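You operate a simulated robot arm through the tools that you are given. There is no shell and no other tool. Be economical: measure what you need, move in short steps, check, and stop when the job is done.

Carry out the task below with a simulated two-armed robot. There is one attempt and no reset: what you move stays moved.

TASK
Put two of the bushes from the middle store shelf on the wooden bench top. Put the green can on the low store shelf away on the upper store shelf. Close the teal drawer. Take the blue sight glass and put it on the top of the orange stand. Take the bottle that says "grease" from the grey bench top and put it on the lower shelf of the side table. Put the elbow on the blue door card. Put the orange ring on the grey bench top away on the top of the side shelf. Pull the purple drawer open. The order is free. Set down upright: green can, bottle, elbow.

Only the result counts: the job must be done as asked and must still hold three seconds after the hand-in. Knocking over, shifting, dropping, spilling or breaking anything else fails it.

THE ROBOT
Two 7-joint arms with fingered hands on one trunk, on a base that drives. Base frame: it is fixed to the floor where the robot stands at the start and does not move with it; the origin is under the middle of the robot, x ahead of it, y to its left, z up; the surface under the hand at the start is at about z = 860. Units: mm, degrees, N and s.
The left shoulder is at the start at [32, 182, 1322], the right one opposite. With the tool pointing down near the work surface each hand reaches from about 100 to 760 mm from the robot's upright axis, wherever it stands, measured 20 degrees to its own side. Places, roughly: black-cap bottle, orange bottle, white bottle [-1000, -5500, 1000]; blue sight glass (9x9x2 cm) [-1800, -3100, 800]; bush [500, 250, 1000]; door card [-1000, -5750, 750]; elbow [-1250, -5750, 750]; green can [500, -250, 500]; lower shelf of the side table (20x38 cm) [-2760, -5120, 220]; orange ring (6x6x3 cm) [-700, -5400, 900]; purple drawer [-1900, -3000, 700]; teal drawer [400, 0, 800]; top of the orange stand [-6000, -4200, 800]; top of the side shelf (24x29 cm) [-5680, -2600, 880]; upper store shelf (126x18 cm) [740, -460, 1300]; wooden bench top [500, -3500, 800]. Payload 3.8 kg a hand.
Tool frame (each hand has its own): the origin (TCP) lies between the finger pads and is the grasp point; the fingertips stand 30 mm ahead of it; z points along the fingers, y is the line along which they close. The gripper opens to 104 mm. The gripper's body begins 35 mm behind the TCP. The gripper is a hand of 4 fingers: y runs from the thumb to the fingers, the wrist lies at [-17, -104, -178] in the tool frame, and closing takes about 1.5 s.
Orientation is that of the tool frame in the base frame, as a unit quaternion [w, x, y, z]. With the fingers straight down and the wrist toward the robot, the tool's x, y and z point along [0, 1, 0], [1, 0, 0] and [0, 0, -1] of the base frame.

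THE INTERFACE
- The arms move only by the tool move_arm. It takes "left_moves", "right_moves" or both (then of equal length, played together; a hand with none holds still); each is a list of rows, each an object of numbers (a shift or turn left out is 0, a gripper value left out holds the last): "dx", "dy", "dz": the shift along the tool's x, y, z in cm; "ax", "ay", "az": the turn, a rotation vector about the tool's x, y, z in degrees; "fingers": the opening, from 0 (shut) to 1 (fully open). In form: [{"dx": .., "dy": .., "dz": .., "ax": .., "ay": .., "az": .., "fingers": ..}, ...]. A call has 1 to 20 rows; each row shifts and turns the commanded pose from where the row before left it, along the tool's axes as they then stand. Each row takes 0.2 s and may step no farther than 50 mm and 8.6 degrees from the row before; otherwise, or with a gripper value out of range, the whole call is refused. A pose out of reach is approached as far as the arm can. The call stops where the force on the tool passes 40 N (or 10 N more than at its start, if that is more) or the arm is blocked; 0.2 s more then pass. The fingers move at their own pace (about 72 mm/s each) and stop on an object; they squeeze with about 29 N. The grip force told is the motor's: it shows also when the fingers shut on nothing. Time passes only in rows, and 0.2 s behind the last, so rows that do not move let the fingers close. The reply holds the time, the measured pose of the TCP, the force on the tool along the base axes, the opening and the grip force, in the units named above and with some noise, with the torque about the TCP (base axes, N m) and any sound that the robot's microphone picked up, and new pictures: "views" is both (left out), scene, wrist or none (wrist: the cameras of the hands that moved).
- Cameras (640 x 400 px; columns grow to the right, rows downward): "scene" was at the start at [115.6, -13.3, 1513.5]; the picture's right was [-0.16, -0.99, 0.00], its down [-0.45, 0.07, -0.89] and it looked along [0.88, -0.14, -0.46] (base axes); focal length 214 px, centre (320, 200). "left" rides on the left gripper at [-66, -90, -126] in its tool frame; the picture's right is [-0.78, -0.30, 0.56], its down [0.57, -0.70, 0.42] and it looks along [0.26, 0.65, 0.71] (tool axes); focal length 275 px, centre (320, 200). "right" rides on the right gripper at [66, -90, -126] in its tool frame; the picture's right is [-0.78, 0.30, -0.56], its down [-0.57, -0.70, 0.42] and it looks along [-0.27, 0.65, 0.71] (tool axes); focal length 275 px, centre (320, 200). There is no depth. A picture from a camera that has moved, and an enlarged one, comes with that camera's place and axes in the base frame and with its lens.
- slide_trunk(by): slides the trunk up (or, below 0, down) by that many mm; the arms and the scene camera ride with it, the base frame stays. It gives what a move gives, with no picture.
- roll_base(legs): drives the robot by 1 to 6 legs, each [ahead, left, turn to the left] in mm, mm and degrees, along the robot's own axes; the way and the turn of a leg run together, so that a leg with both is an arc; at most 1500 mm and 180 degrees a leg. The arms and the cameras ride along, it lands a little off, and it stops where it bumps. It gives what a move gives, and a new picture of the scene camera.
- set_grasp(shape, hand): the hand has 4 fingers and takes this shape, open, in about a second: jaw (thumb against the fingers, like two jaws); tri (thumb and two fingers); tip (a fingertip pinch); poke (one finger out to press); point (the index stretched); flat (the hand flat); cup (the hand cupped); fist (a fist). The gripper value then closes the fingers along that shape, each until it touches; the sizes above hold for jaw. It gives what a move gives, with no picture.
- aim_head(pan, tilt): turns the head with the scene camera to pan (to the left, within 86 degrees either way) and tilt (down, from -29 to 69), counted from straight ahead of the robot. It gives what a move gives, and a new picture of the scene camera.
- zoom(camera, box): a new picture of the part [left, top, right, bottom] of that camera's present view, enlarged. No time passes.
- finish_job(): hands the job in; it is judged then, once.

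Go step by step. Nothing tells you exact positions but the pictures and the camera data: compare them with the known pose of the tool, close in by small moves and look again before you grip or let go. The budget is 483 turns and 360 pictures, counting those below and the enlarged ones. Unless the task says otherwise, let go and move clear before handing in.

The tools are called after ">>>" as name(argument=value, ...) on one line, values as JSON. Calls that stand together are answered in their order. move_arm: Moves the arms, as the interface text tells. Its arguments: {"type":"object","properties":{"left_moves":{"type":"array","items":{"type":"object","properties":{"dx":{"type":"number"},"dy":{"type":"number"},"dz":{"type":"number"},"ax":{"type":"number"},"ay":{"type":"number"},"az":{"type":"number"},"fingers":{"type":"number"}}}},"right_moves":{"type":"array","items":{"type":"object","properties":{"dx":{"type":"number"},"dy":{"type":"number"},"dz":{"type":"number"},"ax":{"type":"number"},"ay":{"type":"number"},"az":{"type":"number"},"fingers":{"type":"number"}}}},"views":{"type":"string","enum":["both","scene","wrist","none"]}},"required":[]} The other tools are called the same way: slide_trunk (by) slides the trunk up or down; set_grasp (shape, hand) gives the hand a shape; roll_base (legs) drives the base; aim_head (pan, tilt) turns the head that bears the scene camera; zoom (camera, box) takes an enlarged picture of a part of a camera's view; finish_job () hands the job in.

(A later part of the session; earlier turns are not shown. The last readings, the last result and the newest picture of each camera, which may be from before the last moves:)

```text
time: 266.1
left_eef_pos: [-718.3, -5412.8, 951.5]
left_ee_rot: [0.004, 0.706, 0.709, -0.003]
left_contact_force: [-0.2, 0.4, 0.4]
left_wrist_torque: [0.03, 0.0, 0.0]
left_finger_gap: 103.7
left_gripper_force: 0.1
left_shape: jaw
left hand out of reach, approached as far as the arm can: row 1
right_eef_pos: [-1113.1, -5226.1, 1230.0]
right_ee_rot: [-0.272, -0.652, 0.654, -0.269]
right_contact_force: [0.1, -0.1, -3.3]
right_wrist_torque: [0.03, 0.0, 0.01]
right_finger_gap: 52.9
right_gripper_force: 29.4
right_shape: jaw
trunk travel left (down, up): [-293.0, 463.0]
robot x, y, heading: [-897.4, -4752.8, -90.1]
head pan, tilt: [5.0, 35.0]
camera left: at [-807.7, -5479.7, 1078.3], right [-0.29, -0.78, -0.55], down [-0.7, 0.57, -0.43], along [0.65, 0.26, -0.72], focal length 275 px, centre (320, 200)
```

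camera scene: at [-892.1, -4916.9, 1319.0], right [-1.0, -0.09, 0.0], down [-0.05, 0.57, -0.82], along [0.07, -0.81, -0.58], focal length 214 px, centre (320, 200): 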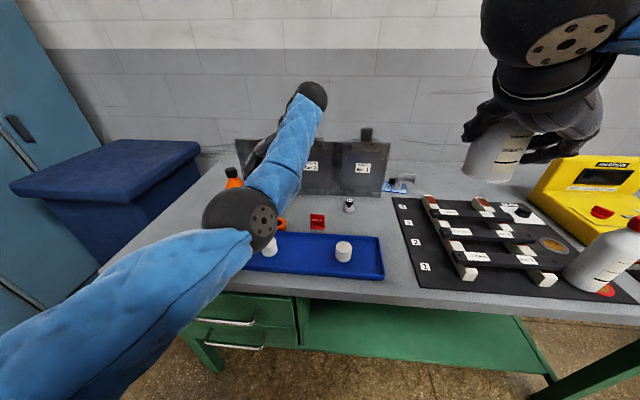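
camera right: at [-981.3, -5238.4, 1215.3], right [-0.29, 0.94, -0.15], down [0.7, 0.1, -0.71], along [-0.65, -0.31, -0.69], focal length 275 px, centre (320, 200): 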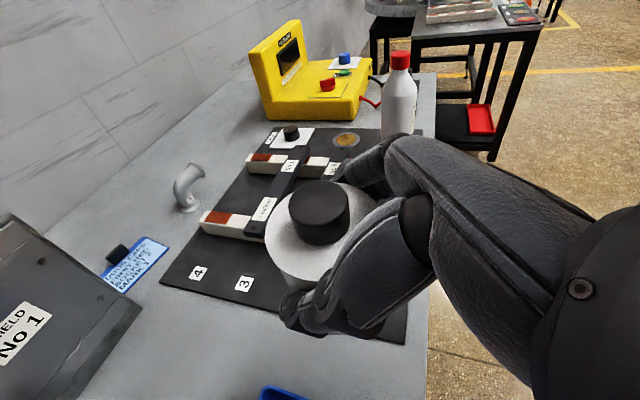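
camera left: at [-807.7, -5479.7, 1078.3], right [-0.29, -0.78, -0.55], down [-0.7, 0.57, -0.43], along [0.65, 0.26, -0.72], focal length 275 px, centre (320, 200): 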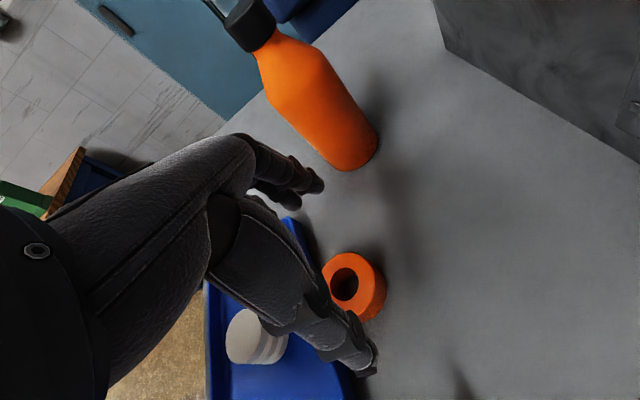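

Ring at (-724, -5406). Small correction and descend to just above the bench.

>>> move_arm(left_moves=[{"dy": -0.6, "dx": 0.2}, {"dz": 2}, {"dz": 1.5}, {"dz": 1.2}], views="wrist")

```text
time: 267.1
left_eef_pos: [-724.9, -5413.1, 905.0]
left_ee_rot: [0.004, 0.706, 0.708, -0.002]
left_contact_force: [0.5, -1.1, 0.0]
left_wrist_torque: [0.04, 0.0, 0.0]
left_finger_gap: 103.6
left_gripper_force: 0.1
left_shape: jaw
right_eef_pos: [-1113.7, -5225.2, 1231.0]
right_ee_rot: [-0.271, -0.653, 0.654, -0.269]
right_contact_force: [-0.7, 0.0, -3.6]
right_wrist_torque: [0.02, -0.01, 0.0]
right_finger_gap: 53.0
right_gripper_force: 28.8
right_shape: jaw
trunk travel left (down, up): [-293.0, 463.0]
robot x, y, heading: [-897.9, -4752.1, -90.0]
head pan, tilt: [5.0, 35.0]
camera left: at [-814.1, -5479.4, 1030.8], right [-0.29, -0.78, -0.55], down [-0.7, 0.57, -0.43], along [0.65, 0.26, -0.72], focal length 275 px, centre (320, 200)
```

left: 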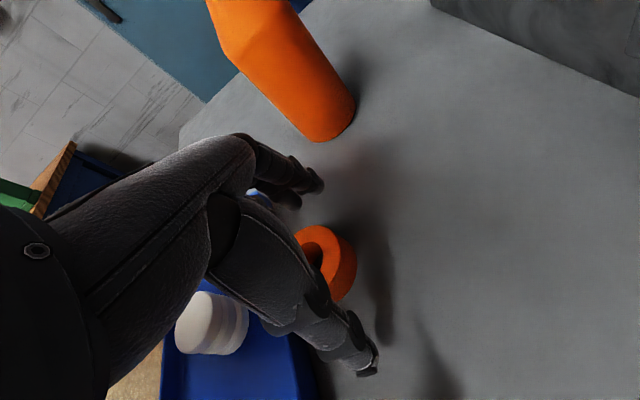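

>>> move_arm(left_moves=[{"dz": 0.6}, {"fingers": 0.7}, {}, {"fingers": 0.5}, {}, {"fingers": 0}, {}, {}, {}, {}], views="wrist")

```text
time: 269.3
left_eef_pos: [-725.0, -5413.8, 897.0]
left_ee_rot: [0.003, 0.706, 0.708, -0.002]
left_contact_force: [-0.4, 0.4, 0.8]
left_wrist_torque: [-0.01, -0.01, 0.0]
left_finger_gap: 37.3
left_gripper_force: 29.7
left_shape: jaw
right_eef_pos: [-1113.5, -5225.8, 1231.0]
right_ee_rot: [-0.271, -0.653, 0.655, -0.268]
right_contact_force: [1.1, -1.0, -3.6]
right_wrist_torque: [0.01, 0.01, 0.01]
right_finger_gap: 52.8
right_gripper_force: 29.0
right_shape: jaw
trunk travel left (down, up): [-293.0, 463.0]
robot x, y, heading: [-903.3, -4752.8, -90.2]
head pan, tilt: [5.0, 35.0]
camera left: at [-814.5, -5479.1, 1024.5], right [-0.29, -0.78, -0.55], down [-0.7, 0.57, -0.43], along [0.65, 0.26, -0.72], focal length 275 px, centre (320, 200)
```

left: 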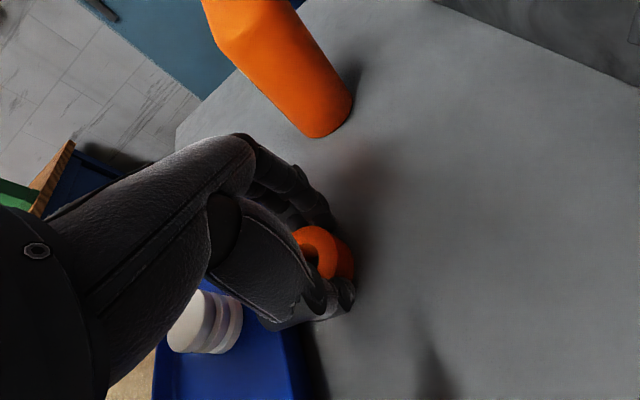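

Gripped the ring. Lifting to check.

>>> move_arm(left_moves=[{"dz": -1}, {"dz": -2}, {"dz": -4}, {"dz": -4}, {"dz": -4}], views="wrist")

```text
time: 270.5
left_eef_pos: [-726.0, -5416.8, 1048.1]
left_ee_rot: [0.003, 0.706, 0.708, -0.002]
left_contact_force: [0.1, 1.1, -2.6]
left_wrist_torque: [-0.05, 0.01, -0.02]
left_finger_gap: 37.2
left_gripper_force: 29.0
left_shape: jaw
left hand out of reach, approached as far as the arm can: row 5
right_eef_pos: [-1114.6, -5225.4, 1230.0]
right_ee_rot: [-0.272, -0.653, 0.654, -0.269]
right_contact_force: [0.9, 0.8, -2.6]
right_wrist_torque: [0.02, 0.0, 0.03]
right_finger_gap: 53.2
right_gripper_force: 28.9
right_shape: jaw
trunk travel left (down, up): [-293.0, 463.0]
robot x, y, heading: [-900.2, -4751.1, -90.0]
head pan, tilt: [5.0, 35.0]
camera left: at [-815.2, -5482.7, 1175.0], right [-0.29, -0.78, -0.55], down [-0.7, 0.57, -0.43], along [0.65, 0.26, -0.72], focal length 275 px, centre (320, 200)
```

left: 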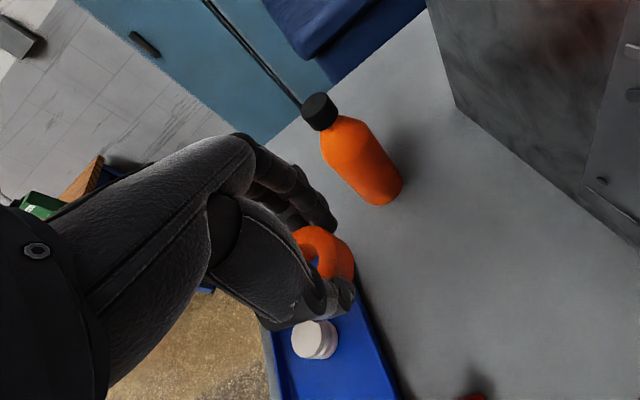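

The ring is held. I'll back off and strafe right toward the side table, keeping the heading, then look.

>>> roll_base(legs=[[-320, 0, 0], [0, -1100, 0]])

>>> aim_head(pan=-40, tilt=35)

```text
time: 278.0
left_eef_pos: [-1845.4, -5095.9, 1047.7]
left_ee_rot: [0.005, 0.704, 0.71, -0.004]
left_contact_force: [-0.3, 0.6, -3.3]
left_wrist_torque: [-0.04, -0.02, -0.02]
left_finger_gap: 37.3
left_gripper_force: 28.8
left_shape: jaw
right_eef_pos: [-2234.7, -4906.0, 1230.1]
right_ee_rot: [0.27, 0.654, -0.653, 0.27]
right_contact_force: [-0.3, -0.3, -3.1]
right_wrist_torque: [0.0, -0.01, 0.03]
right_finger_gap: 53.1
right_gripper_force: 29.3
right_shape: jaw
trunk travel left (down, up): [-293.0, 463.0]
robot x, y, heading: [-2021.0, -4431.9, -89.9]
head pan, tilt: [5.0, 35.0]
camera scene: at [-2015.8, -4594.4, 1319.2], right [-1.0, -0.09, 0.0], down [-0.05, 0.57, -0.82], along [0.08, -0.82, -0.57], focal length 214 px, centre (320, 200)
```

scene: 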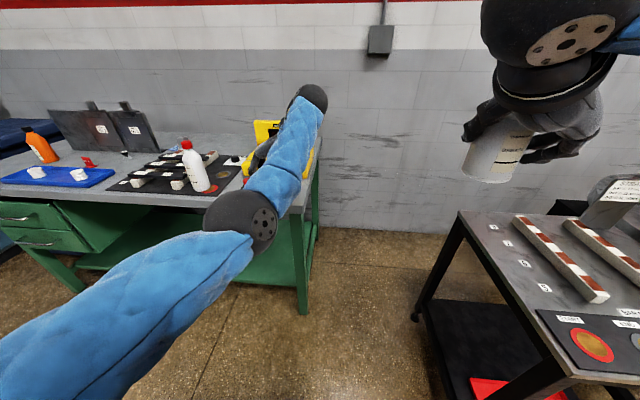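

```text
time: 279.1
left_eef_pos: [-1846.1, -5095.6, 1047.8]
left_ee_rot: [0.005, 0.704, 0.71, -0.003]
left_contact_force: [0.0, -0.3, -2.2]
left_wrist_torque: [-0.02, 0.0, -0.04]
left_finger_gap: 37.3
left_gripper_force: 29.0
left_shape: jaw
right_eef_pos: [-2235.8, -4905.2, 1231.2]
right_ee_rot: [0.269, 0.654, -0.653, 0.269]
right_contact_force: [0.0, 0.1, -2.6]
right_wrist_torque: [0.02, 0.0, 0.01]
right_finger_gap: 53.0
right_gripper_force: 28.9
right_shape: jaw
trunk travel left (down, up): [-293.0, 463.0]
robot x, y, heading: [-2025.8, -4433.7, -89.5]
head pan, tilt: [-40.0, 35.0]
camera scene: at [-2079.7, -4574.6, 1319.2], right [-0.77, 0.64, 0.0], down [0.37, 0.44, -0.82], along [-0.52, -0.63, -0.57], focal length 214 px, centre (320, 200)
```

scene: 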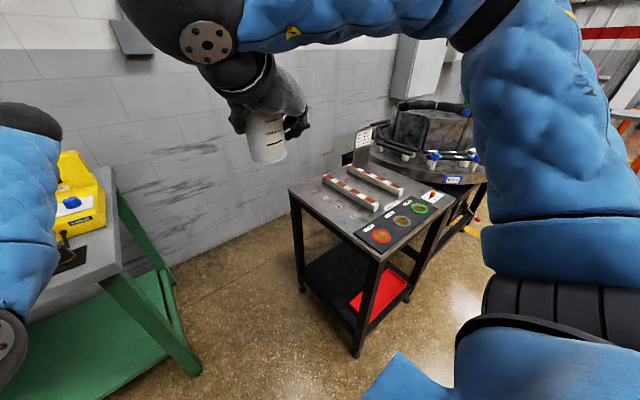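

The side table's lower shelf is black with a red tray on its near side; the free part is toward the back, reachable from the bench-side edge. I'll draw the left hand in, turn to face it diagonally and approach.

>>> move_arm(left_moves=[{"dx": 4}, {"dx": 4}, {"dx": 4}, {"dx": 4}, {"dx": 2}], views="none")

>>> roll_base(legs=[[0, 0, -50]])

>>> aim_head(pan=0, tilt=45)

```text
time: 280.4
left_eef_pos: [-1810.3, -5081.4, 1027.8]
left_ee_rot: [0.005, 0.704, 0.71, -0.002]
left_contact_force: [-0.4, -0.4, -1.8]
left_wrist_torque: [-0.03, 0.0, 0.0]
left_finger_gap: 37.3
left_gripper_force: 29.0
left_shape: jaw
left hand out of reach, approached as far as the arm can: row 1, 2, 3, 4, 5
right_eef_pos: [-2235.5, -4905.9, 1230.8]
right_ee_rot: [0.27, 0.655, -0.653, 0.269]
right_contact_force: [0.4, -0.9, -2.7]
right_wrist_torque: [0.0, -0.02, 0.05]
right_finger_gap: 52.8
right_gripper_force: 29.2
right_shape: jaw
trunk travel left (down, up): [-293.0, 463.0]
robot x, y, heading: [-2022.1, -4431.2, -89.3]
head pan, tilt: [-40.0, 35.0]
```

```text
time: 283.0
left_eef_pos: [-2392.3, -5009.4, 1027.8]
left_ee_rot: [0.003, 0.941, 0.339, -0.005]
left_contact_force: [-0.1, -0.3, -2.7]
left_wrist_torque: [-0.03, 0.02, 0.02]
left_finger_gap: 37.1
left_gripper_force: 29.1
left_shape: jaw
right_eef_pos: [-2525.4, -4567.7, 1230.8]
right_ee_rot: [-0.359, -0.312, 0.87, -0.128]
right_contact_force: [-0.2, -0.6, -3.6]
right_wrist_torque: [0.02, -0.04, 0.01]
right_finger_gap: 53.0
right_gripper_force: 29.4
right_shape: jaw
trunk travel left (down, up): [-293.0, 463.0]
robot x, y, heading: [-2024.5, -4434.2, -140.2]
head pan, tilt: [-40.0, 35.0]
camera scene: at [-2170.7, -4478.3, 1319.2], right [0.01, 1.0, 0.0], down [0.57, 0.0, -0.82], along [-0.82, 0.01, -0.57], focal length 214 px, centre (320, 200)
```

scene: 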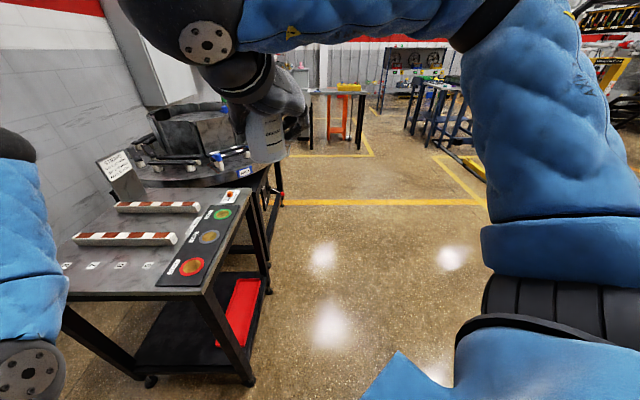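

```text
time: 284.1
left_eef_pos: [-2391.6, -5008.6, 1027.3]
left_ee_rot: [0.003, 0.941, 0.34, -0.005]
left_contact_force: [0.3, 0.3, -3.0]
left_wrist_torque: [-0.03, 0.05, -0.03]
left_finger_gap: 37.5
left_gripper_force: 29.4
left_shape: jaw
right_eef_pos: [-2524.5, -4567.8, 1230.0]
right_ee_rot: [-0.359, -0.312, 0.87, -0.127]
right_contact_force: [-1.3, 0.0, -3.4]
right_wrist_torque: [0.0, -0.01, -0.01]
right_finger_gap: 52.6
right_gripper_force: 29.0
right_shape: jaw
trunk travel left (down, up): [-293.0, 463.0]
robot x, y, heading: [-2023.9, -4434.8, -140.3]
head pan, tilt: [0.0, 45.0]
camera scene: at [-2145.2, -4530.9, 1304.4], right [-0.64, 0.77, 0.0], down [0.55, 0.45, -0.71], along [-0.54, -0.45, -0.71], focal length 214 px, centre (320, 200)
```

scene: 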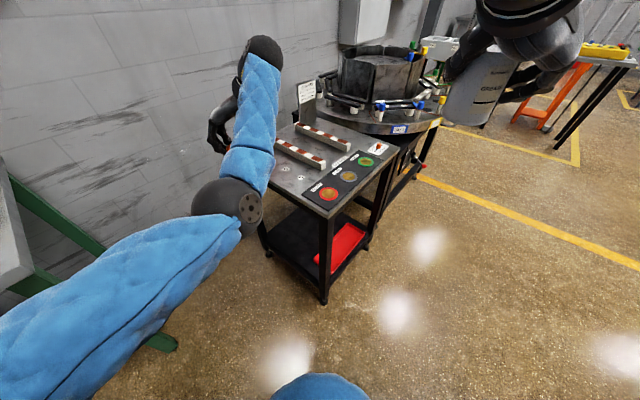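

I'll drive to the spot beside the table, with the hands staying outside its edge.

>>> roll_base(legs=[[100, 272, 0]])

>>> aim_head(pan=-20, tilt=55)

```text
time: 286.1
left_eef_pos: [-2293.4, -5288.2, 1027.6]
left_ee_rot: [0.002, 0.941, 0.339, -0.005]
left_contact_force: [1.1, 0.5, -2.5]
left_wrist_torque: [0.0, 0.08, 0.01]
left_finger_gap: 37.3
left_gripper_force: 29.0
left_shape: jaw
right_eef_pos: [-2425.5, -4847.1, 1230.4]
right_ee_rot: [-0.36, -0.313, 0.87, -0.127]
right_contact_force: [-0.5, -0.6, -4.5]
right_wrist_torque: [-0.03, 0.01, 0.0]
right_finger_gap: 52.7
right_gripper_force: 29.0
right_shape: jaw
trunk travel left (down, up): [-293.0, 463.0]
robot x, y, heading: [-1923.7, -4713.5, -140.3]
head pan, tilt: [0.0, 45.0]
camera scene: at [-2046.3, -4811.0, 1304.3], right [-0.64, 0.77, 0.0], down [0.55, 0.45, -0.71], along [-0.54, -0.45, -0.71], focal length 214 px, centre (320, 200)
```

scene: 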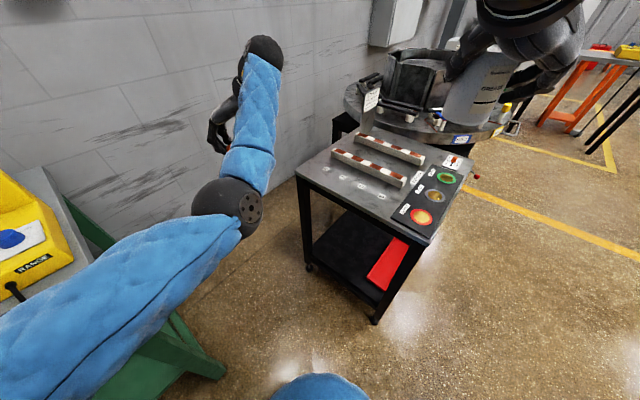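

```text
time: 287.0
left_eef_pos: [-2292.2, -5288.9, 1027.4]
left_ee_rot: [0.003, 0.94, 0.34, -0.005]
left_contact_force: [0.3, 0.2, -3.2]
left_wrist_torque: [0.0, 0.04, 0.02]
left_finger_gap: 37.2
left_gripper_force: 29.0
left_shape: jaw
right_eef_pos: [-2426.3, -4846.1, 1230.8]
right_ee_rot: [-0.359, -0.311, 0.87, -0.128]
right_contact_force: [-0.1, -0.2, -2.6]
right_wrist_torque: [0.02, 0.02, -0.01]
right_finger_gap: 52.9
right_gripper_force: 29.0
right_shape: jaw
trunk travel left (down, up): [-293.0, 463.0]
robot x, y, heading: [-1928.6, -4707.1, -140.1]
head pan, tilt: [-20.0, 55.0]
camera scene: at [-2051.8, -4782.5, 1291.0], right [-0.34, 0.94, 0.0], down [0.77, 0.28, -0.57], along [-0.54, -0.19, -0.82], focal length 214 px, centre (320, 200)
```

scene: 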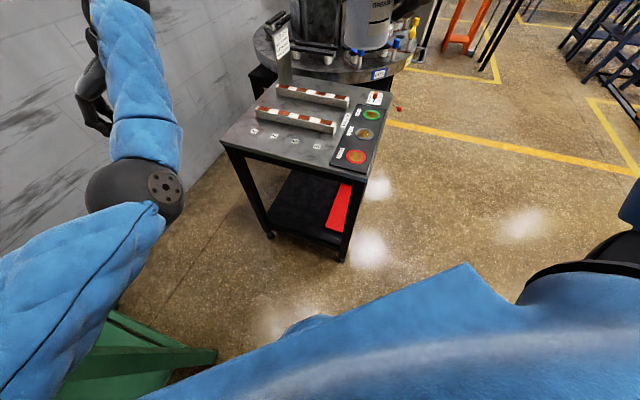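

The free part of the lower shelf lies around (-2640, -5100), z 220. I'll lower the trunk, then bring the bottle down outside the table's edge.

>>> slide_trunk(by=-290)

>>> move_arm(right_moves=[{"dx": -3.5, "dz": 3.5}, {"dx": -3.5, "dz": 3.5}, {"dx": -3.5, "dz": 3.5}, {"dx": -3.5, "dz": 3.5}, {"dx": -3.5, "dz": 3.5}, {"dx": -3.5, "dz": 3.5}], views="both")

```text
time: 289.9
left_eef_pos: [-2330.5, -5317.9, 537.8]
left_ee_rot: [-0.057, 0.927, 0.334, 0.16]
left_contact_force: [0.6, -0.2, -2.9]
left_wrist_torque: [-0.03, 0.04, 0.03]
left_finger_gap: 37.6
left_gripper_force: 28.8
left_shape: jaw
right_eef_pos: [-2480.3, -4890.1, 878.6]
right_ee_rot: [-0.283, -0.322, 0.898, -0.099]
right_contact_force: [0.1, 0.2, -3.9]
right_wrist_torque: [0.0, -0.01, 0.04]
right_finger_gap: 52.8
right_gripper_force: 29.4
right_shape: jaw
trunk travel left (down, up): [-3.0, 753.0]
robot x, y, heading: [-1928.7, -4709.0, -140.3]
head pan, tilt: [-20.0, 55.0]
```

```text
time: 290.3
left_eef_pos: [-2329.7, -5317.8, 540.4]
left_ee_rot: [-0.057, 0.927, 0.334, 0.159]
left_contact_force: [0.9, 0.1, -3.0]
left_wrist_torque: [-0.07, 0.04, 0.0]
left_finger_gap: 37.3
left_gripper_force: 28.9
left_shape: jaw
right_eef_pos: [-2474.1, -4889.1, 857.0]
right_ee_rot: [-0.3, -0.319, 0.893, -0.107]
right_contact_force: [10.0, 2.3, 23.3]
right_wrist_torque: [0.24, 0.13, -0.13]
right_finger_gap: 50.7
right_gripper_force: 29.6
right_shape: jaw
trunk travel left (down, up): [-3.0, 753.0]
robot x, y, heading: [-1927.1, -4710.3, -140.3]
head pan, tilt: [-20.0, 55.0]
stopped in row 1 (right hand): the force on the tool passed its limit at 65 N (the readings are from after the stop); the commanded pose is now the measured one
camera scene: at [-2173.4, -4884.0, 987.1], right [-0.34, 0.94, 0.0], down [0.77, 0.27, -0.58], along [-0.54, -0.19, -0.82], focal length 214 px, centre (320, 200)
camera right: at [-2398.3, -4943.1, 995.9], right [0.55, 0.83, -0.02], down [0.6, -0.41, -0.69], along [-0.58, 0.36, -0.73], focal length 275 px, centre (320, 200)
```

scene: 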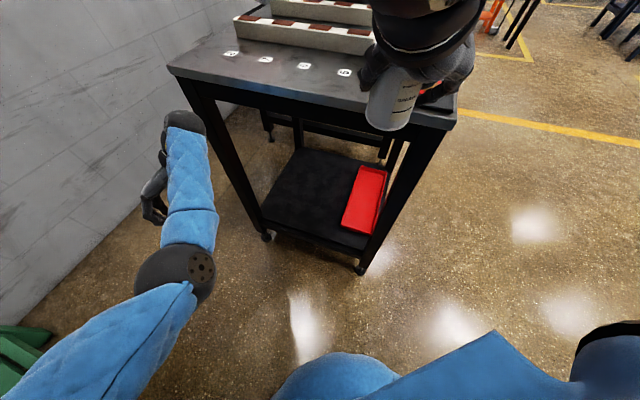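
right: 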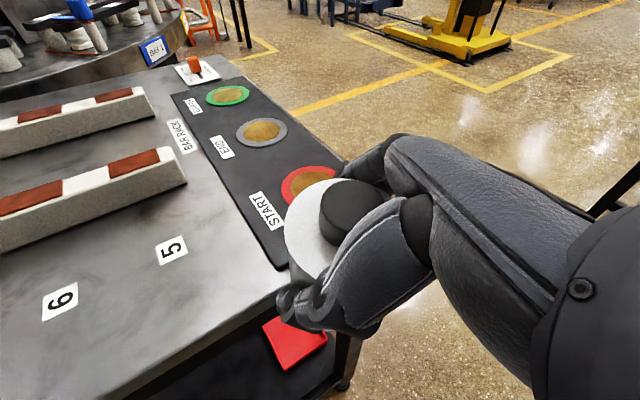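

The trunk motion carried the bottle onto the table's edge; I stop and lift it right away, then check for any shift.

>>> move_arm(right_moves=[{"dx": 1.2, "dz": -1.6}, {"dx": 2.4, "dz": -3.2}, {"dx": 2.4, "dz": -3.2}], views="both")

```text
time: 291.1
left_eef_pos: [-2330.5, -5319.4, 538.5]
left_ee_rot: [-0.057, 0.927, 0.335, 0.161]
left_contact_force: [0.1, -0.1, -1.8]
left_wrist_torque: [-0.01, 0.07, 0.03]
left_finger_gap: 37.5
left_gripper_force: 28.9
left_shape: jaw
right_eef_pos: [-2496.4, -4912.4, 913.3]
right_ee_rot: [-0.295, -0.32, 0.894, -0.106]
right_contact_force: [-0.5, 0.3, -3.0]
right_wrist_torque: [0.0, -0.01, 0.02]
right_finger_gap: 50.4
right_gripper_force: 28.4
right_shape: jaw
right hand out of reach, approached as far as the arm can: row 2, 3
trunk travel left (down, up): [-3.0, 753.0]
robot x, y, heading: [-1928.6, -4712.0, -140.3]
head pan, tilt: [-20.0, 55.0]
camera scene: at [-2176.0, -4884.9, 985.8], right [-0.34, 0.94, 0.0], down [0.77, 0.27, -0.57], along [-0.54, -0.19, -0.82], focal length 214 px, centre (320, 200)
camera right: at [-2421.8, -4969.1, 1053.0], right [0.55, 0.84, -0.01], down [0.61, -0.41, -0.68], along [-0.57, 0.37, -0.73], focal length 275 px, centre (320, 200)
```

scene: 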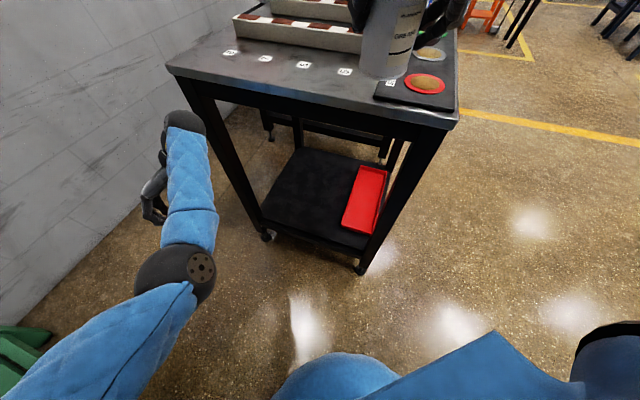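
right: 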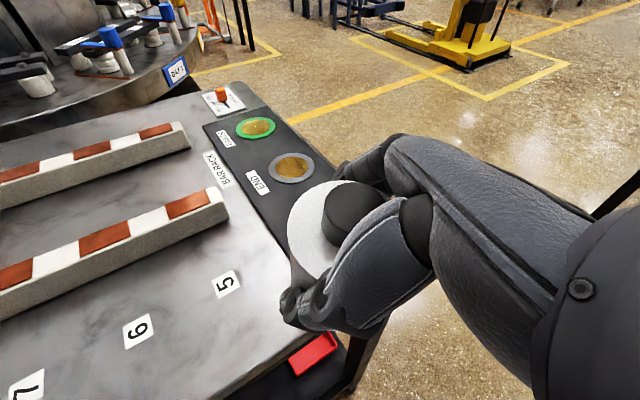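

The table looks unmoved. I'll back off to the free space and look at how the bottle sits in the hand.

>>> roll_base(legs=[[-180, 0, 0]])

>>> aim_head(pan=-20, tilt=30)

>>> zoom(camera="scene", box=[300, 100, 500, 225])

```text
time: 292.6
left_eef_pos: [-2192.7, -5205.4, 538.4]
left_ee_rot: [-0.057, 0.927, 0.334, 0.161]
left_contact_force: [-0.3, -0.3, -2.2]
left_wrist_torque: [-0.02, 0.03, -0.01]
left_finger_gap: 37.4
left_gripper_force: 28.9
left_shape: jaw
right_eef_pos: [-2356.6, -4800.5, 913.5]
right_ee_rot: [-0.294, -0.321, 0.894, -0.107]
right_contact_force: [0.1, 0.0, -3.3]
right_wrist_torque: [0.0, 0.01, 0.01]
right_finger_gap: 49.8
right_gripper_force: 28.9
right_shape: jaw
trunk travel left (down, up): [-3.0, 753.0]
robot x, y, heading: [-1785.5, -4597.4, -140.4]
head pan, tilt: [-20.0, 55.0]
camera scene: at [-2037.8, -4771.1, 985.9], right [-0.34, 0.94, 0.0], down [0.77, 0.28, -0.57], along [-0.54, -0.19, -0.82], focal length 214 px, centre (320, 200)
```

scene: 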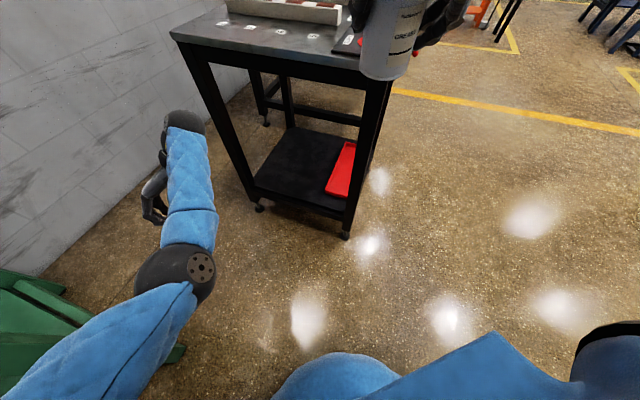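

```text
time: 293.5
left_eef_pos: [-2193.2, -5204.8, 538.3]
left_ee_rot: [-0.057, 0.927, 0.334, 0.16]
left_contact_force: [0.0, 0.2, -1.6]
left_wrist_torque: [-0.04, 0.07, -0.01]
left_finger_gap: 37.2
left_gripper_force: 29.1
left_shape: jaw
right_eef_pos: [-2357.8, -4801.1, 913.0]
right_ee_rot: [-0.295, -0.321, 0.894, -0.106]
right_contact_force: [-0.6, 0.6, -2.7]
right_wrist_torque: [-0.03, 0.01, -0.03]
right_finger_gap: 50.0
right_gripper_force: 28.9
right_shape: jaw
trunk travel left (down, up): [-3.0, 753.0]
robot x, y, heading: [-1786.6, -4597.7, -140.4]
head pan, tilt: [-20.0, 30.0]
camera scene: at [-2055.4, -4777.5, 1021.7], right [-0.34, 0.94, 0.0], down [0.47, 0.17, -0.87], along [-0.81, -0.29, -0.5], focal length 214 px, centre (320, 200)
```

scene: 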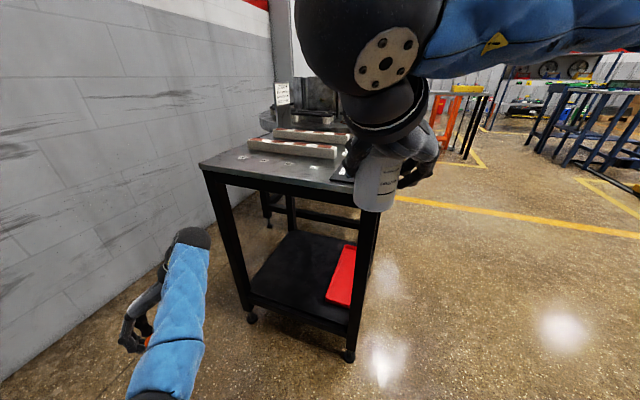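

```text
3.20 times, centred on (400, 162) of scene
camera zoom: at [-2055.4, -4777.5, 1021.7], right [-0.34, 0.94, 0.0], down [0.47, 0.17, -0.87], along [-0.81, -0.29, -0.5], focal length 686 px, centre (64, 320)
```

zoom: 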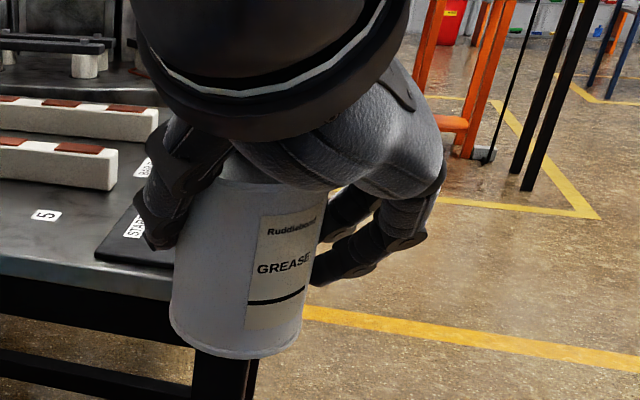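

I'll take a wrist-camera look to judge the bottle's tilt in the grip.

>>> zoom(camera="right", box=[220, 120, 460, 360])

>>> zoom(camera="scene", box=[330, 130, 426, 220])

```text
1.67 times, centred on (340, 240) of right
camera zoom: at [-2283.5, -4855.6, 1052.9], right [0.55, 0.84, -0.01], down [0.61, -0.41, -0.68], along [-0.58, 0.37, -0.73], focal length 459 px, centre (287, 133)
```

zoom: 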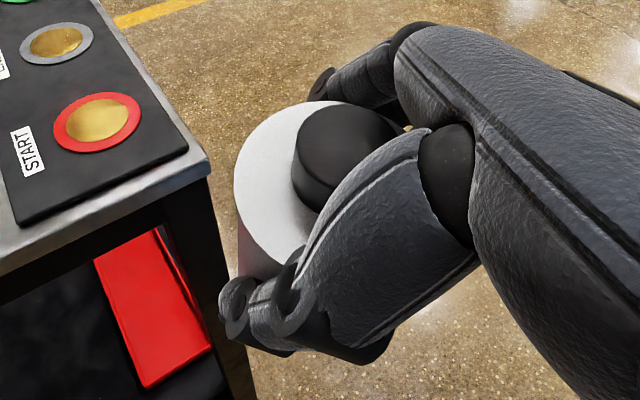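

```text
4.44 times, centred on (378, 175) of scene
camera zoom: at [-2055.4, -4777.5, 1021.7], right [-0.34, 0.94, 0.0], down [0.47, 0.17, -0.87], along [-0.81, -0.29, -0.5], focal length 953 px, centre (62, 311)
```

zoom: 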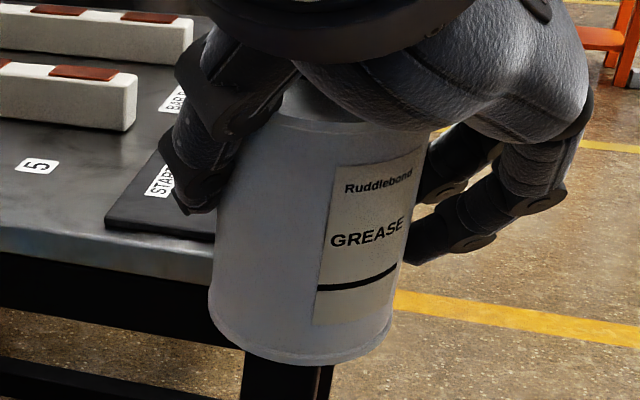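

The bottle is close to vertical in the grip; the pinch will let it settle flat. I'll lower the hand straight down here, outside the table.

>>> move_arm(right_moves=[{"dx": -2.95, "dz": 4}, {"dx": -2.95, "dz": 4}, {"dx": -2.95, "dz": 4}, {"dx": -2.95, "dz": 4}, {"dx": -2.95, "dz": 4}, {"dx": -2.95, "dz": 4}, {"dx": -2.95, "dz": 4}, {"dx": -2.95, "dz": 4}, {"dx": -2.95, "dz": 4}, {"dx": -2.95, "dz": 4}, {"dx": -2.95, "dz": 4}], views="both")

```text
time: 295.9
left_eef_pos: [-2192.8, -5205.7, 536.7]
left_ee_rot: [-0.057, 0.927, 0.335, 0.16]
left_contact_force: [-0.3, 0.2, -2.5]
left_wrist_torque: [0.01, 0.06, -0.01]
left_finger_gap: 37.1
left_gripper_force: 29.2
left_shape: jaw
right_eef_pos: [-2361.5, -4803.3, 364.1]
right_ee_rot: [-0.295, -0.321, 0.894, -0.106]
right_contact_force: [-0.4, 1.1, -2.3]
right_wrist_torque: [-0.02, 0.01, 0.01]
right_finger_gap: 49.8
right_gripper_force: 28.7
right_shape: jaw
trunk travel left (down, up): [-3.0, 753.0]
robot x, y, heading: [-1788.0, -4595.6, -140.5]
head pan, tilt: [-20.0, 30.0]
camera scene: at [-2055.5, -4777.6, 1021.7], right [-0.34, 0.94, 0.0], down [0.47, 0.17, -0.87], along [-0.82, -0.29, -0.5], focal length 214 px, centre (320, 200)
camera right: at [-2286.5, -4857.5, 504.0], right [0.55, 0.84, -0.01], down [0.61, -0.41, -0.68], along [-0.58, 0.37, -0.73], focal length 275 px, centre (320, 200)
```

scene: 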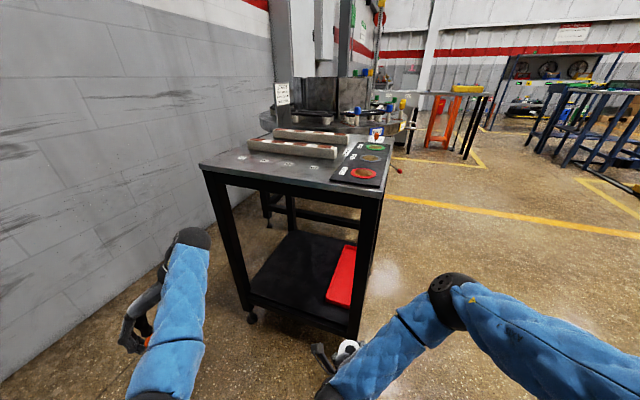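
right: 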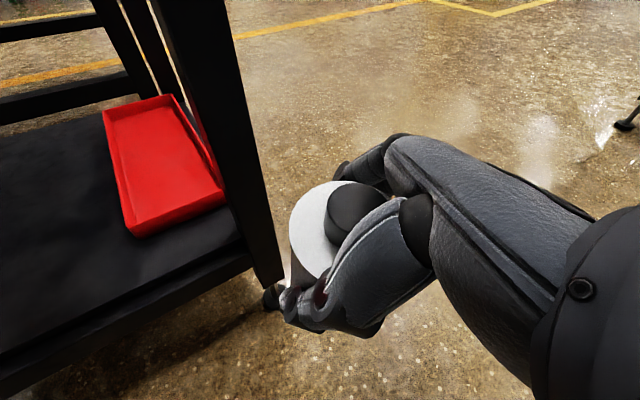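

The free shelf area is from y -4945 southward. I'll drive in diagonally, the bottle passing between the table legs under the top.

>>> roll_base(legs=[[240, 40, 0]])

>>> zoom(camera="right", box=[0, 0, 640, 400])

```text
time: 297.7
left_eef_pos: [-2355.3, -5391.9, 537.8]
left_ee_rot: [-0.057, 0.926, 0.336, 0.161]
left_contact_force: [0.5, 0.0, -2.4]
left_wrist_torque: [0.0, 0.05, -0.01]
left_finger_gap: 37.1
left_gripper_force: 28.7
left_shape: jaw
right_eef_pos: [-2522.6, -4988.7, 363.2]
right_ee_rot: [-0.294, -0.322, 0.894, -0.105]
right_contact_force: [0.0, 1.3, -3.1]
right_wrist_torque: [0.0, -0.05, -0.01]
right_finger_gap: 49.8
right_gripper_force: 28.8
right_shape: jaw
trunk travel left (down, up): [-3.0, 753.0]
robot x, y, heading: [-1951.2, -4780.4, -140.2]
head pan, tilt: [-20.0, 30.0]
camera scene: at [-2218.7, -4964.0, 1021.3], right [-0.34, 0.94, 0.0], down [0.47, 0.17, -0.87], along [-0.81, -0.29, -0.5], focal length 214 px, centre (320, 200)
```

scene: 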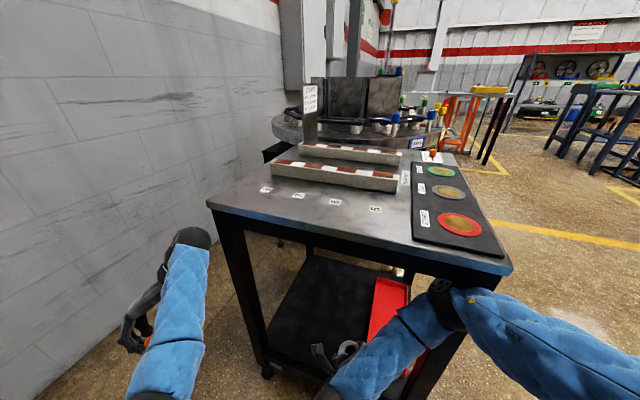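

```text
1.00 times, centred on (320, 200) of right (not enlarged: the box is as wide or as high as the picture)
camera zoom: at [-2448.5, -5044.1, 503.4], right [0.55, 0.84, -0.01], down [0.61, -0.41, -0.68], along [-0.57, 0.37, -0.73], focal length 275 px, centre (320, 200)
```

zoom: 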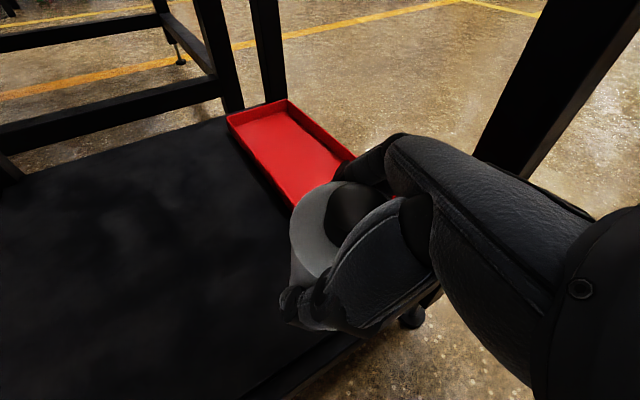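

Inside over the shelf. I'll extend the arm the remaining 165 mm at this height.

>>> move_arm(right_moves=[{"dx": 3.3, "dz": 2.44, "dy": -0.4}, {"dx": 3.3, "dz": 2.44, "dy": -0.4}, {"dx": 3.3, "dz": 2.44, "dy": -0.4}, {"dx": 3.3, "dz": 2.44, "dy": -0.4}], views="both")

```text
time: 298.7
left_eef_pos: [-2353.5, -5392.1, 538.3]
left_ee_rot: [-0.057, 0.927, 0.335, 0.16]
left_contact_force: [-0.1, 0.1, -2.6]
left_wrist_torque: [-0.03, 0.02, 0.0]
left_finger_gap: 37.3
left_gripper_force: 29.4
left_shape: jaw
right_eef_pos: [-2637.6, -5107.2, 362.9]
right_ee_rot: [-0.293, -0.322, 0.894, -0.105]
right_contact_force: [1.1, 0.0, -3.4]
right_wrist_torque: [0.01, 0.04, 0.03]
right_finger_gap: 50.0
right_gripper_force: 29.4
right_shape: jaw
trunk travel left (down, up): [-3.0, 753.0]
robot x, y, heading: [-1951.5, -4780.4, -140.2]
head pan, tilt: [-20.0, 30.0]
camera scene: at [-2218.1, -4963.8, 1021.8], right [-0.34, 0.94, 0.0], down [0.47, 0.17, -0.87], along [-0.81, -0.29, -0.5], focal length 214 px, centre (320, 200)
camera right: at [-2564.1, -5162.4, 503.2], right [0.55, 0.84, -0.01], down [0.61, -0.41, -0.68], along [-0.57, 0.37, -0.73], focal length 275 px, centre (320, 200)
```

scene: 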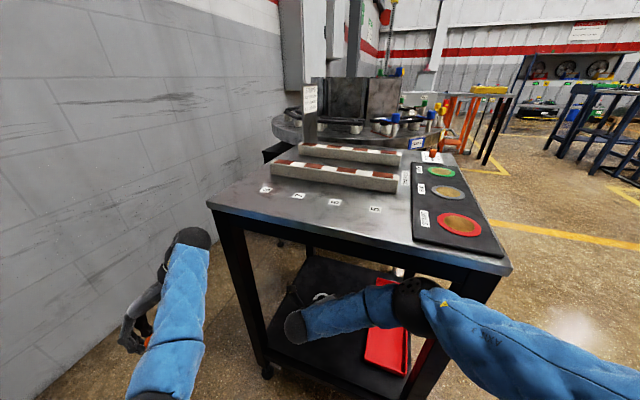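
right: 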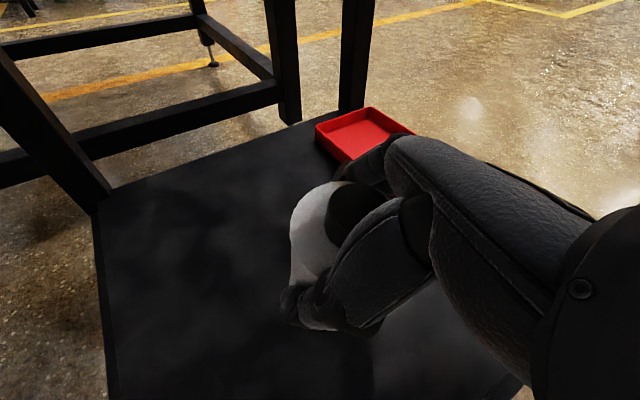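

Over the free shelf. Lowering, then finely to contact.

>>> move_arm(right_moves=[{"dx": -1.2, "dz": 1.6}, {"dx": -1.2, "dz": 1.6}, {"dx": -0.3, "dz": 0.4}, {"dx": -0.3, "dz": 0.4}, {"dx": -0.3, "dz": 0.4}], views="none")

```text
time: 299.9
left_eef_pos: [-2355.2, -5390.4, 537.7]
left_ee_rot: [-0.056, 0.927, 0.335, 0.161]
left_contact_force: [0.5, -0.5, -2.3]
left_wrist_torque: [-0.02, 0.05, 0.0]
left_finger_gap: 37.1
left_gripper_force: 28.8
left_shape: jaw
right_eef_pos: [-2637.2, -5107.8, 309.6]
right_ee_rot: [-0.294, -0.322, 0.894, -0.106]
right_contact_force: [0.1, -0.9, -4.1]
right_wrist_torque: [-0.02, -0.02, -0.01]
right_finger_gap: 50.0
right_gripper_force: 28.4
right_shape: jaw
trunk travel left (down, up): [-3.0, 753.0]
robot x, y, heading: [-1951.1, -4782.7, -140.3]
head pan, tilt: [-20.0, 30.0]
```

>>> move_arm(right_moves=[{"dx": -0.3, "dz": 0.4}, {"dx": -0.3, "dz": 0.4}, {"dx": -0.18, "dz": 0.24}, {"dx": -0.18, "dz": 0.24}, {"dx": -0.18, "dz": 0.24}], views="wrist")

```text
time: 301.1
left_eef_pos: [-2354.8, -5392.2, 538.3]
left_ee_rot: [-0.057, 0.927, 0.336, 0.16]
left_contact_force: [0.7, 0.1, -3.1]
left_wrist_torque: [-0.07, 0.05, -0.01]
left_finger_gap: 37.1
left_gripper_force: 29.7
left_shape: jaw
right_eef_pos: [-2637.7, -5106.5, 290.5]
right_ee_rot: [-0.294, -0.322, 0.894, -0.105]
right_contact_force: [0.7, 0.4, -3.1]
right_wrist_torque: [-0.02, 0.01, 0.0]
right_finger_gap: 49.8
right_gripper_force: 28.6
right_shape: jaw
trunk travel left (down, up): [-3.0, 753.0]
robot x, y, heading: [-1950.0, -4782.0, -140.7]
head pan, tilt: [-20.0, 30.0]
camera right: at [-2564.1, -5160.8, 429.9], right [0.55, 0.84, -0.01], down [0.61, -0.41, -0.68], along [-0.58, 0.36, -0.73], focal length 275 px, centre (320, 200)
```

right: 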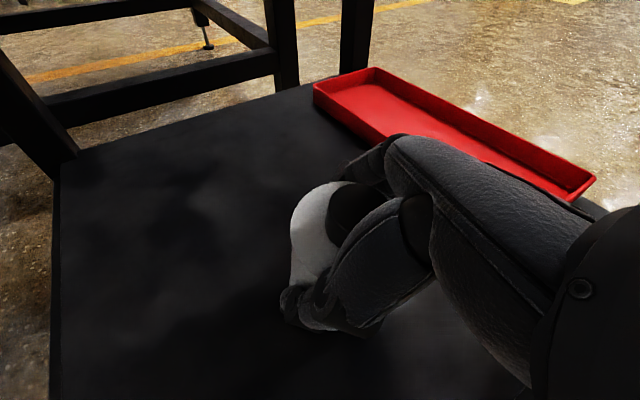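

Not yet touching. I continue in 3 mm steps.

>>> move_arm(right_moves=[{"dx": -0.18, "dz": 0.24}, {"dx": -0.18, "dz": 0.24}, {"dx": -0.18, "dz": 0.24}, {"dx": -0.18, "dz": 0.24}], views="none")

```text
time: 302.1
left_eef_pos: [-2354.8, -5391.8, 537.8]
left_ee_rot: [-0.057, 0.926, 0.336, 0.16]
left_contact_force: [0.3, 0.0, -2.4]
left_wrist_torque: [-0.03, 0.06, -0.02]
left_finger_gap: 37.0
left_gripper_force: 28.8
left_shape: jaw
right_eef_pos: [-2637.9, -5103.5, 279.8]
right_ee_rot: [-0.293, -0.322, 0.894, -0.106]
right_contact_force: [-0.9, -1.1, -2.0]
right_wrist_torque: [-0.04, -0.02, 0.02]
right_finger_gap: 49.5
right_gripper_force: 29.5
right_shape: jaw
right hand out of reach, approached as far as the arm can: row 4
trunk travel left (down, up): [-3.0, 753.0]
robot x, y, heading: [-1946.2, -4783.5, -140.0]
head pan, tilt: [-20.0, 30.0]
```

At the arm's reach limit. I'll rise slightly, inch the base forward and continue down.

>>> move_arm(right_moves=[{"dx": 0.6, "dz": -0.8}], views="none")

>>> roll_base(legs=[[60, 0, 0]])

>>> move_arm(right_moves=[{"dx": -0.9, "dz": 0.35}, {"dx": -0.7, "dz": 0.2}, {"dx": -0.24, "dz": 0.32}, {"dx": -0.18, "dz": 0.24}, {"dx": -0.18, "dz": 0.24}], views="wrist")

```text
time: 302.5
left_eef_pos: [-2355.6, -5391.1, 538.2]
left_ee_rot: [-0.057, 0.927, 0.335, 0.16]
left_contact_force: [0.7, 0.2, -2.0]
left_wrist_torque: [0.01, 0.03, -0.03]
left_finger_gap: 37.0
left_gripper_force: 29.3
left_shape: jaw
right_eef_pos: [-2638.7, -5106.6, 285.0]
right_ee_rot: [-0.295, -0.322, 0.894, -0.105]
right_contact_force: [-0.2, 0.1, -2.9]
right_wrist_torque: [-0.01, 0.0, 0.0]
right_finger_gap: 49.6
right_gripper_force: 28.7
right_shape: jaw
right hand out of reach, approached as far as the arm can: row 1
trunk travel left (down, up): [-3.0, 753.0]
robot x, y, heading: [-1948.4, -4783.7, -140.3]
head pan, tilt: [-20.0, 30.0]
```

```text
time: 303.4
left_eef_pos: [-2400.7, -5429.4, 537.2]
left_ee_rot: [-0.057, 0.927, 0.335, 0.161]
left_contact_force: [1.2, 0.2, -2.9]
left_wrist_torque: [-0.05, 0.07, 0.0]
left_finger_gap: 37.4
left_gripper_force: 28.9
left_shape: jaw
right_eef_pos: [-2686.1, -5145.2, 286.3]
right_ee_rot: [-0.294, -0.322, 0.894, -0.106]
right_contact_force: [0.3, 0.6, -3.0]
right_wrist_torque: [-0.04, 0.01, -0.01]
right_finger_gap: 49.5
right_gripper_force: 29.6
right_shape: jaw
trunk travel left (down, up): [-3.0, 753.0]
robot x, y, heading: [-1998.4, -4820.5, -140.2]
head pan, tilt: [-20.0, 30.0]
camera scene: at [-2264.7, -5002.8, 1021.7], right [-0.34, 0.94, 0.0], down [0.47, 0.17, -0.87], along [-0.81, -0.29, -0.5], focal length 214 px, centre (320, 200)
```

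scene: 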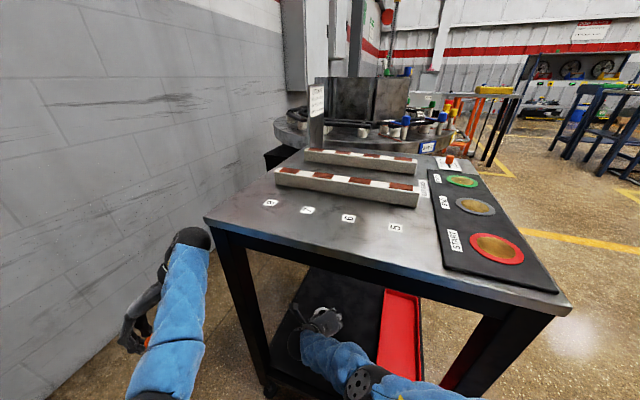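

```text
time: 304.6
left_eef_pos: [-2401.0, -5430.6, 539.3]
left_ee_rot: [-0.056, 0.927, 0.336, 0.16]
left_contact_force: [0.2, -0.1, -2.3]
left_wrist_torque: [-0.05, 0.02, 0.01]
left_finger_gap: 37.1
left_gripper_force: 29.3
left_shape: jaw
right_eef_pos: [-2675.7, -5133.7, 271.7]
right_ee_rot: [-0.298, -0.322, 0.893, -0.106]
right_contact_force: [-6.9, -2.3, 21.5]
right_wrist_torque: [0.03, -0.39, -0.01]
right_finger_gap: 50.1
right_gripper_force: 29.0
right_shape: jaw
right hand out of reach, approached as far as the arm can: row 2, 4
trunk travel left (down, up): [-3.0, 753.0]
robot x, y, heading: [-2000.3, -4824.3, -140.8]
head pan, tilt: [-20.0, 30.0]
camera right: at [-2601.1, -5187.4, 410.4], right [0.55, 0.84, -0.02], down [0.6, -0.41, -0.69], along [-0.58, 0.37, -0.73], focal length 275 px, centre (320, 200)
```

right: 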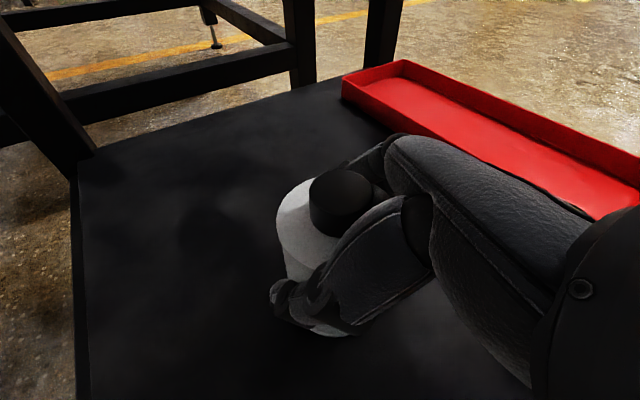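

The bottle settled flat with 21 N on the shelf. I'll ease up a hair and open gradually.

>>> move_arm(right_moves=[{"dx": 0.06, "dz": -0.08}, {"fingers": 0.55}, {"fingers": 0.65}, {"fingers": 0.85}, {"fingers": 1}, {}], views="wrist")

```text
time: 306.1
left_eef_pos: [-2400.5, -5429.9, 538.0]
left_ee_rot: [-0.057, 0.927, 0.335, 0.161]
left_contact_force: [-0.5, 0.9, -2.3]
left_wrist_torque: [-0.01, 0.06, -0.02]
left_finger_gap: 37.0
left_gripper_force: 28.9
left_shape: jaw
right_eef_pos: [-2675.9, -5133.1, 268.4]
right_ee_rot: [-0.294, -0.322, 0.894, -0.106]
right_contact_force: [0.4, 1.0, -1.3]
right_wrist_torque: [-0.03, 0.04, 0.03]
right_finger_gap: 103.8
right_gripper_force: 0.1
right_shape: jaw
trunk travel left (down, up): [-3.0, 753.0]
robot x, y, heading: [-1994.6, -4819.7, -140.4]
head pan, tilt: [-20.0, 30.0]
camera right: at [-2600.7, -5188.4, 407.1], right [0.55, 0.84, -0.01], down [0.61, -0.41, -0.68], along [-0.58, 0.37, -0.73], focal length 275 px, centre (320, 200)
```

right: 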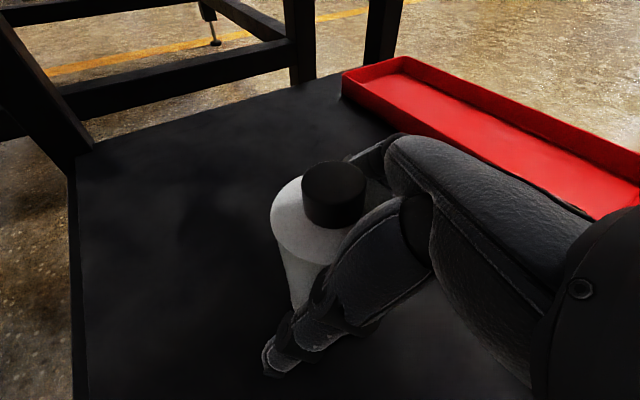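

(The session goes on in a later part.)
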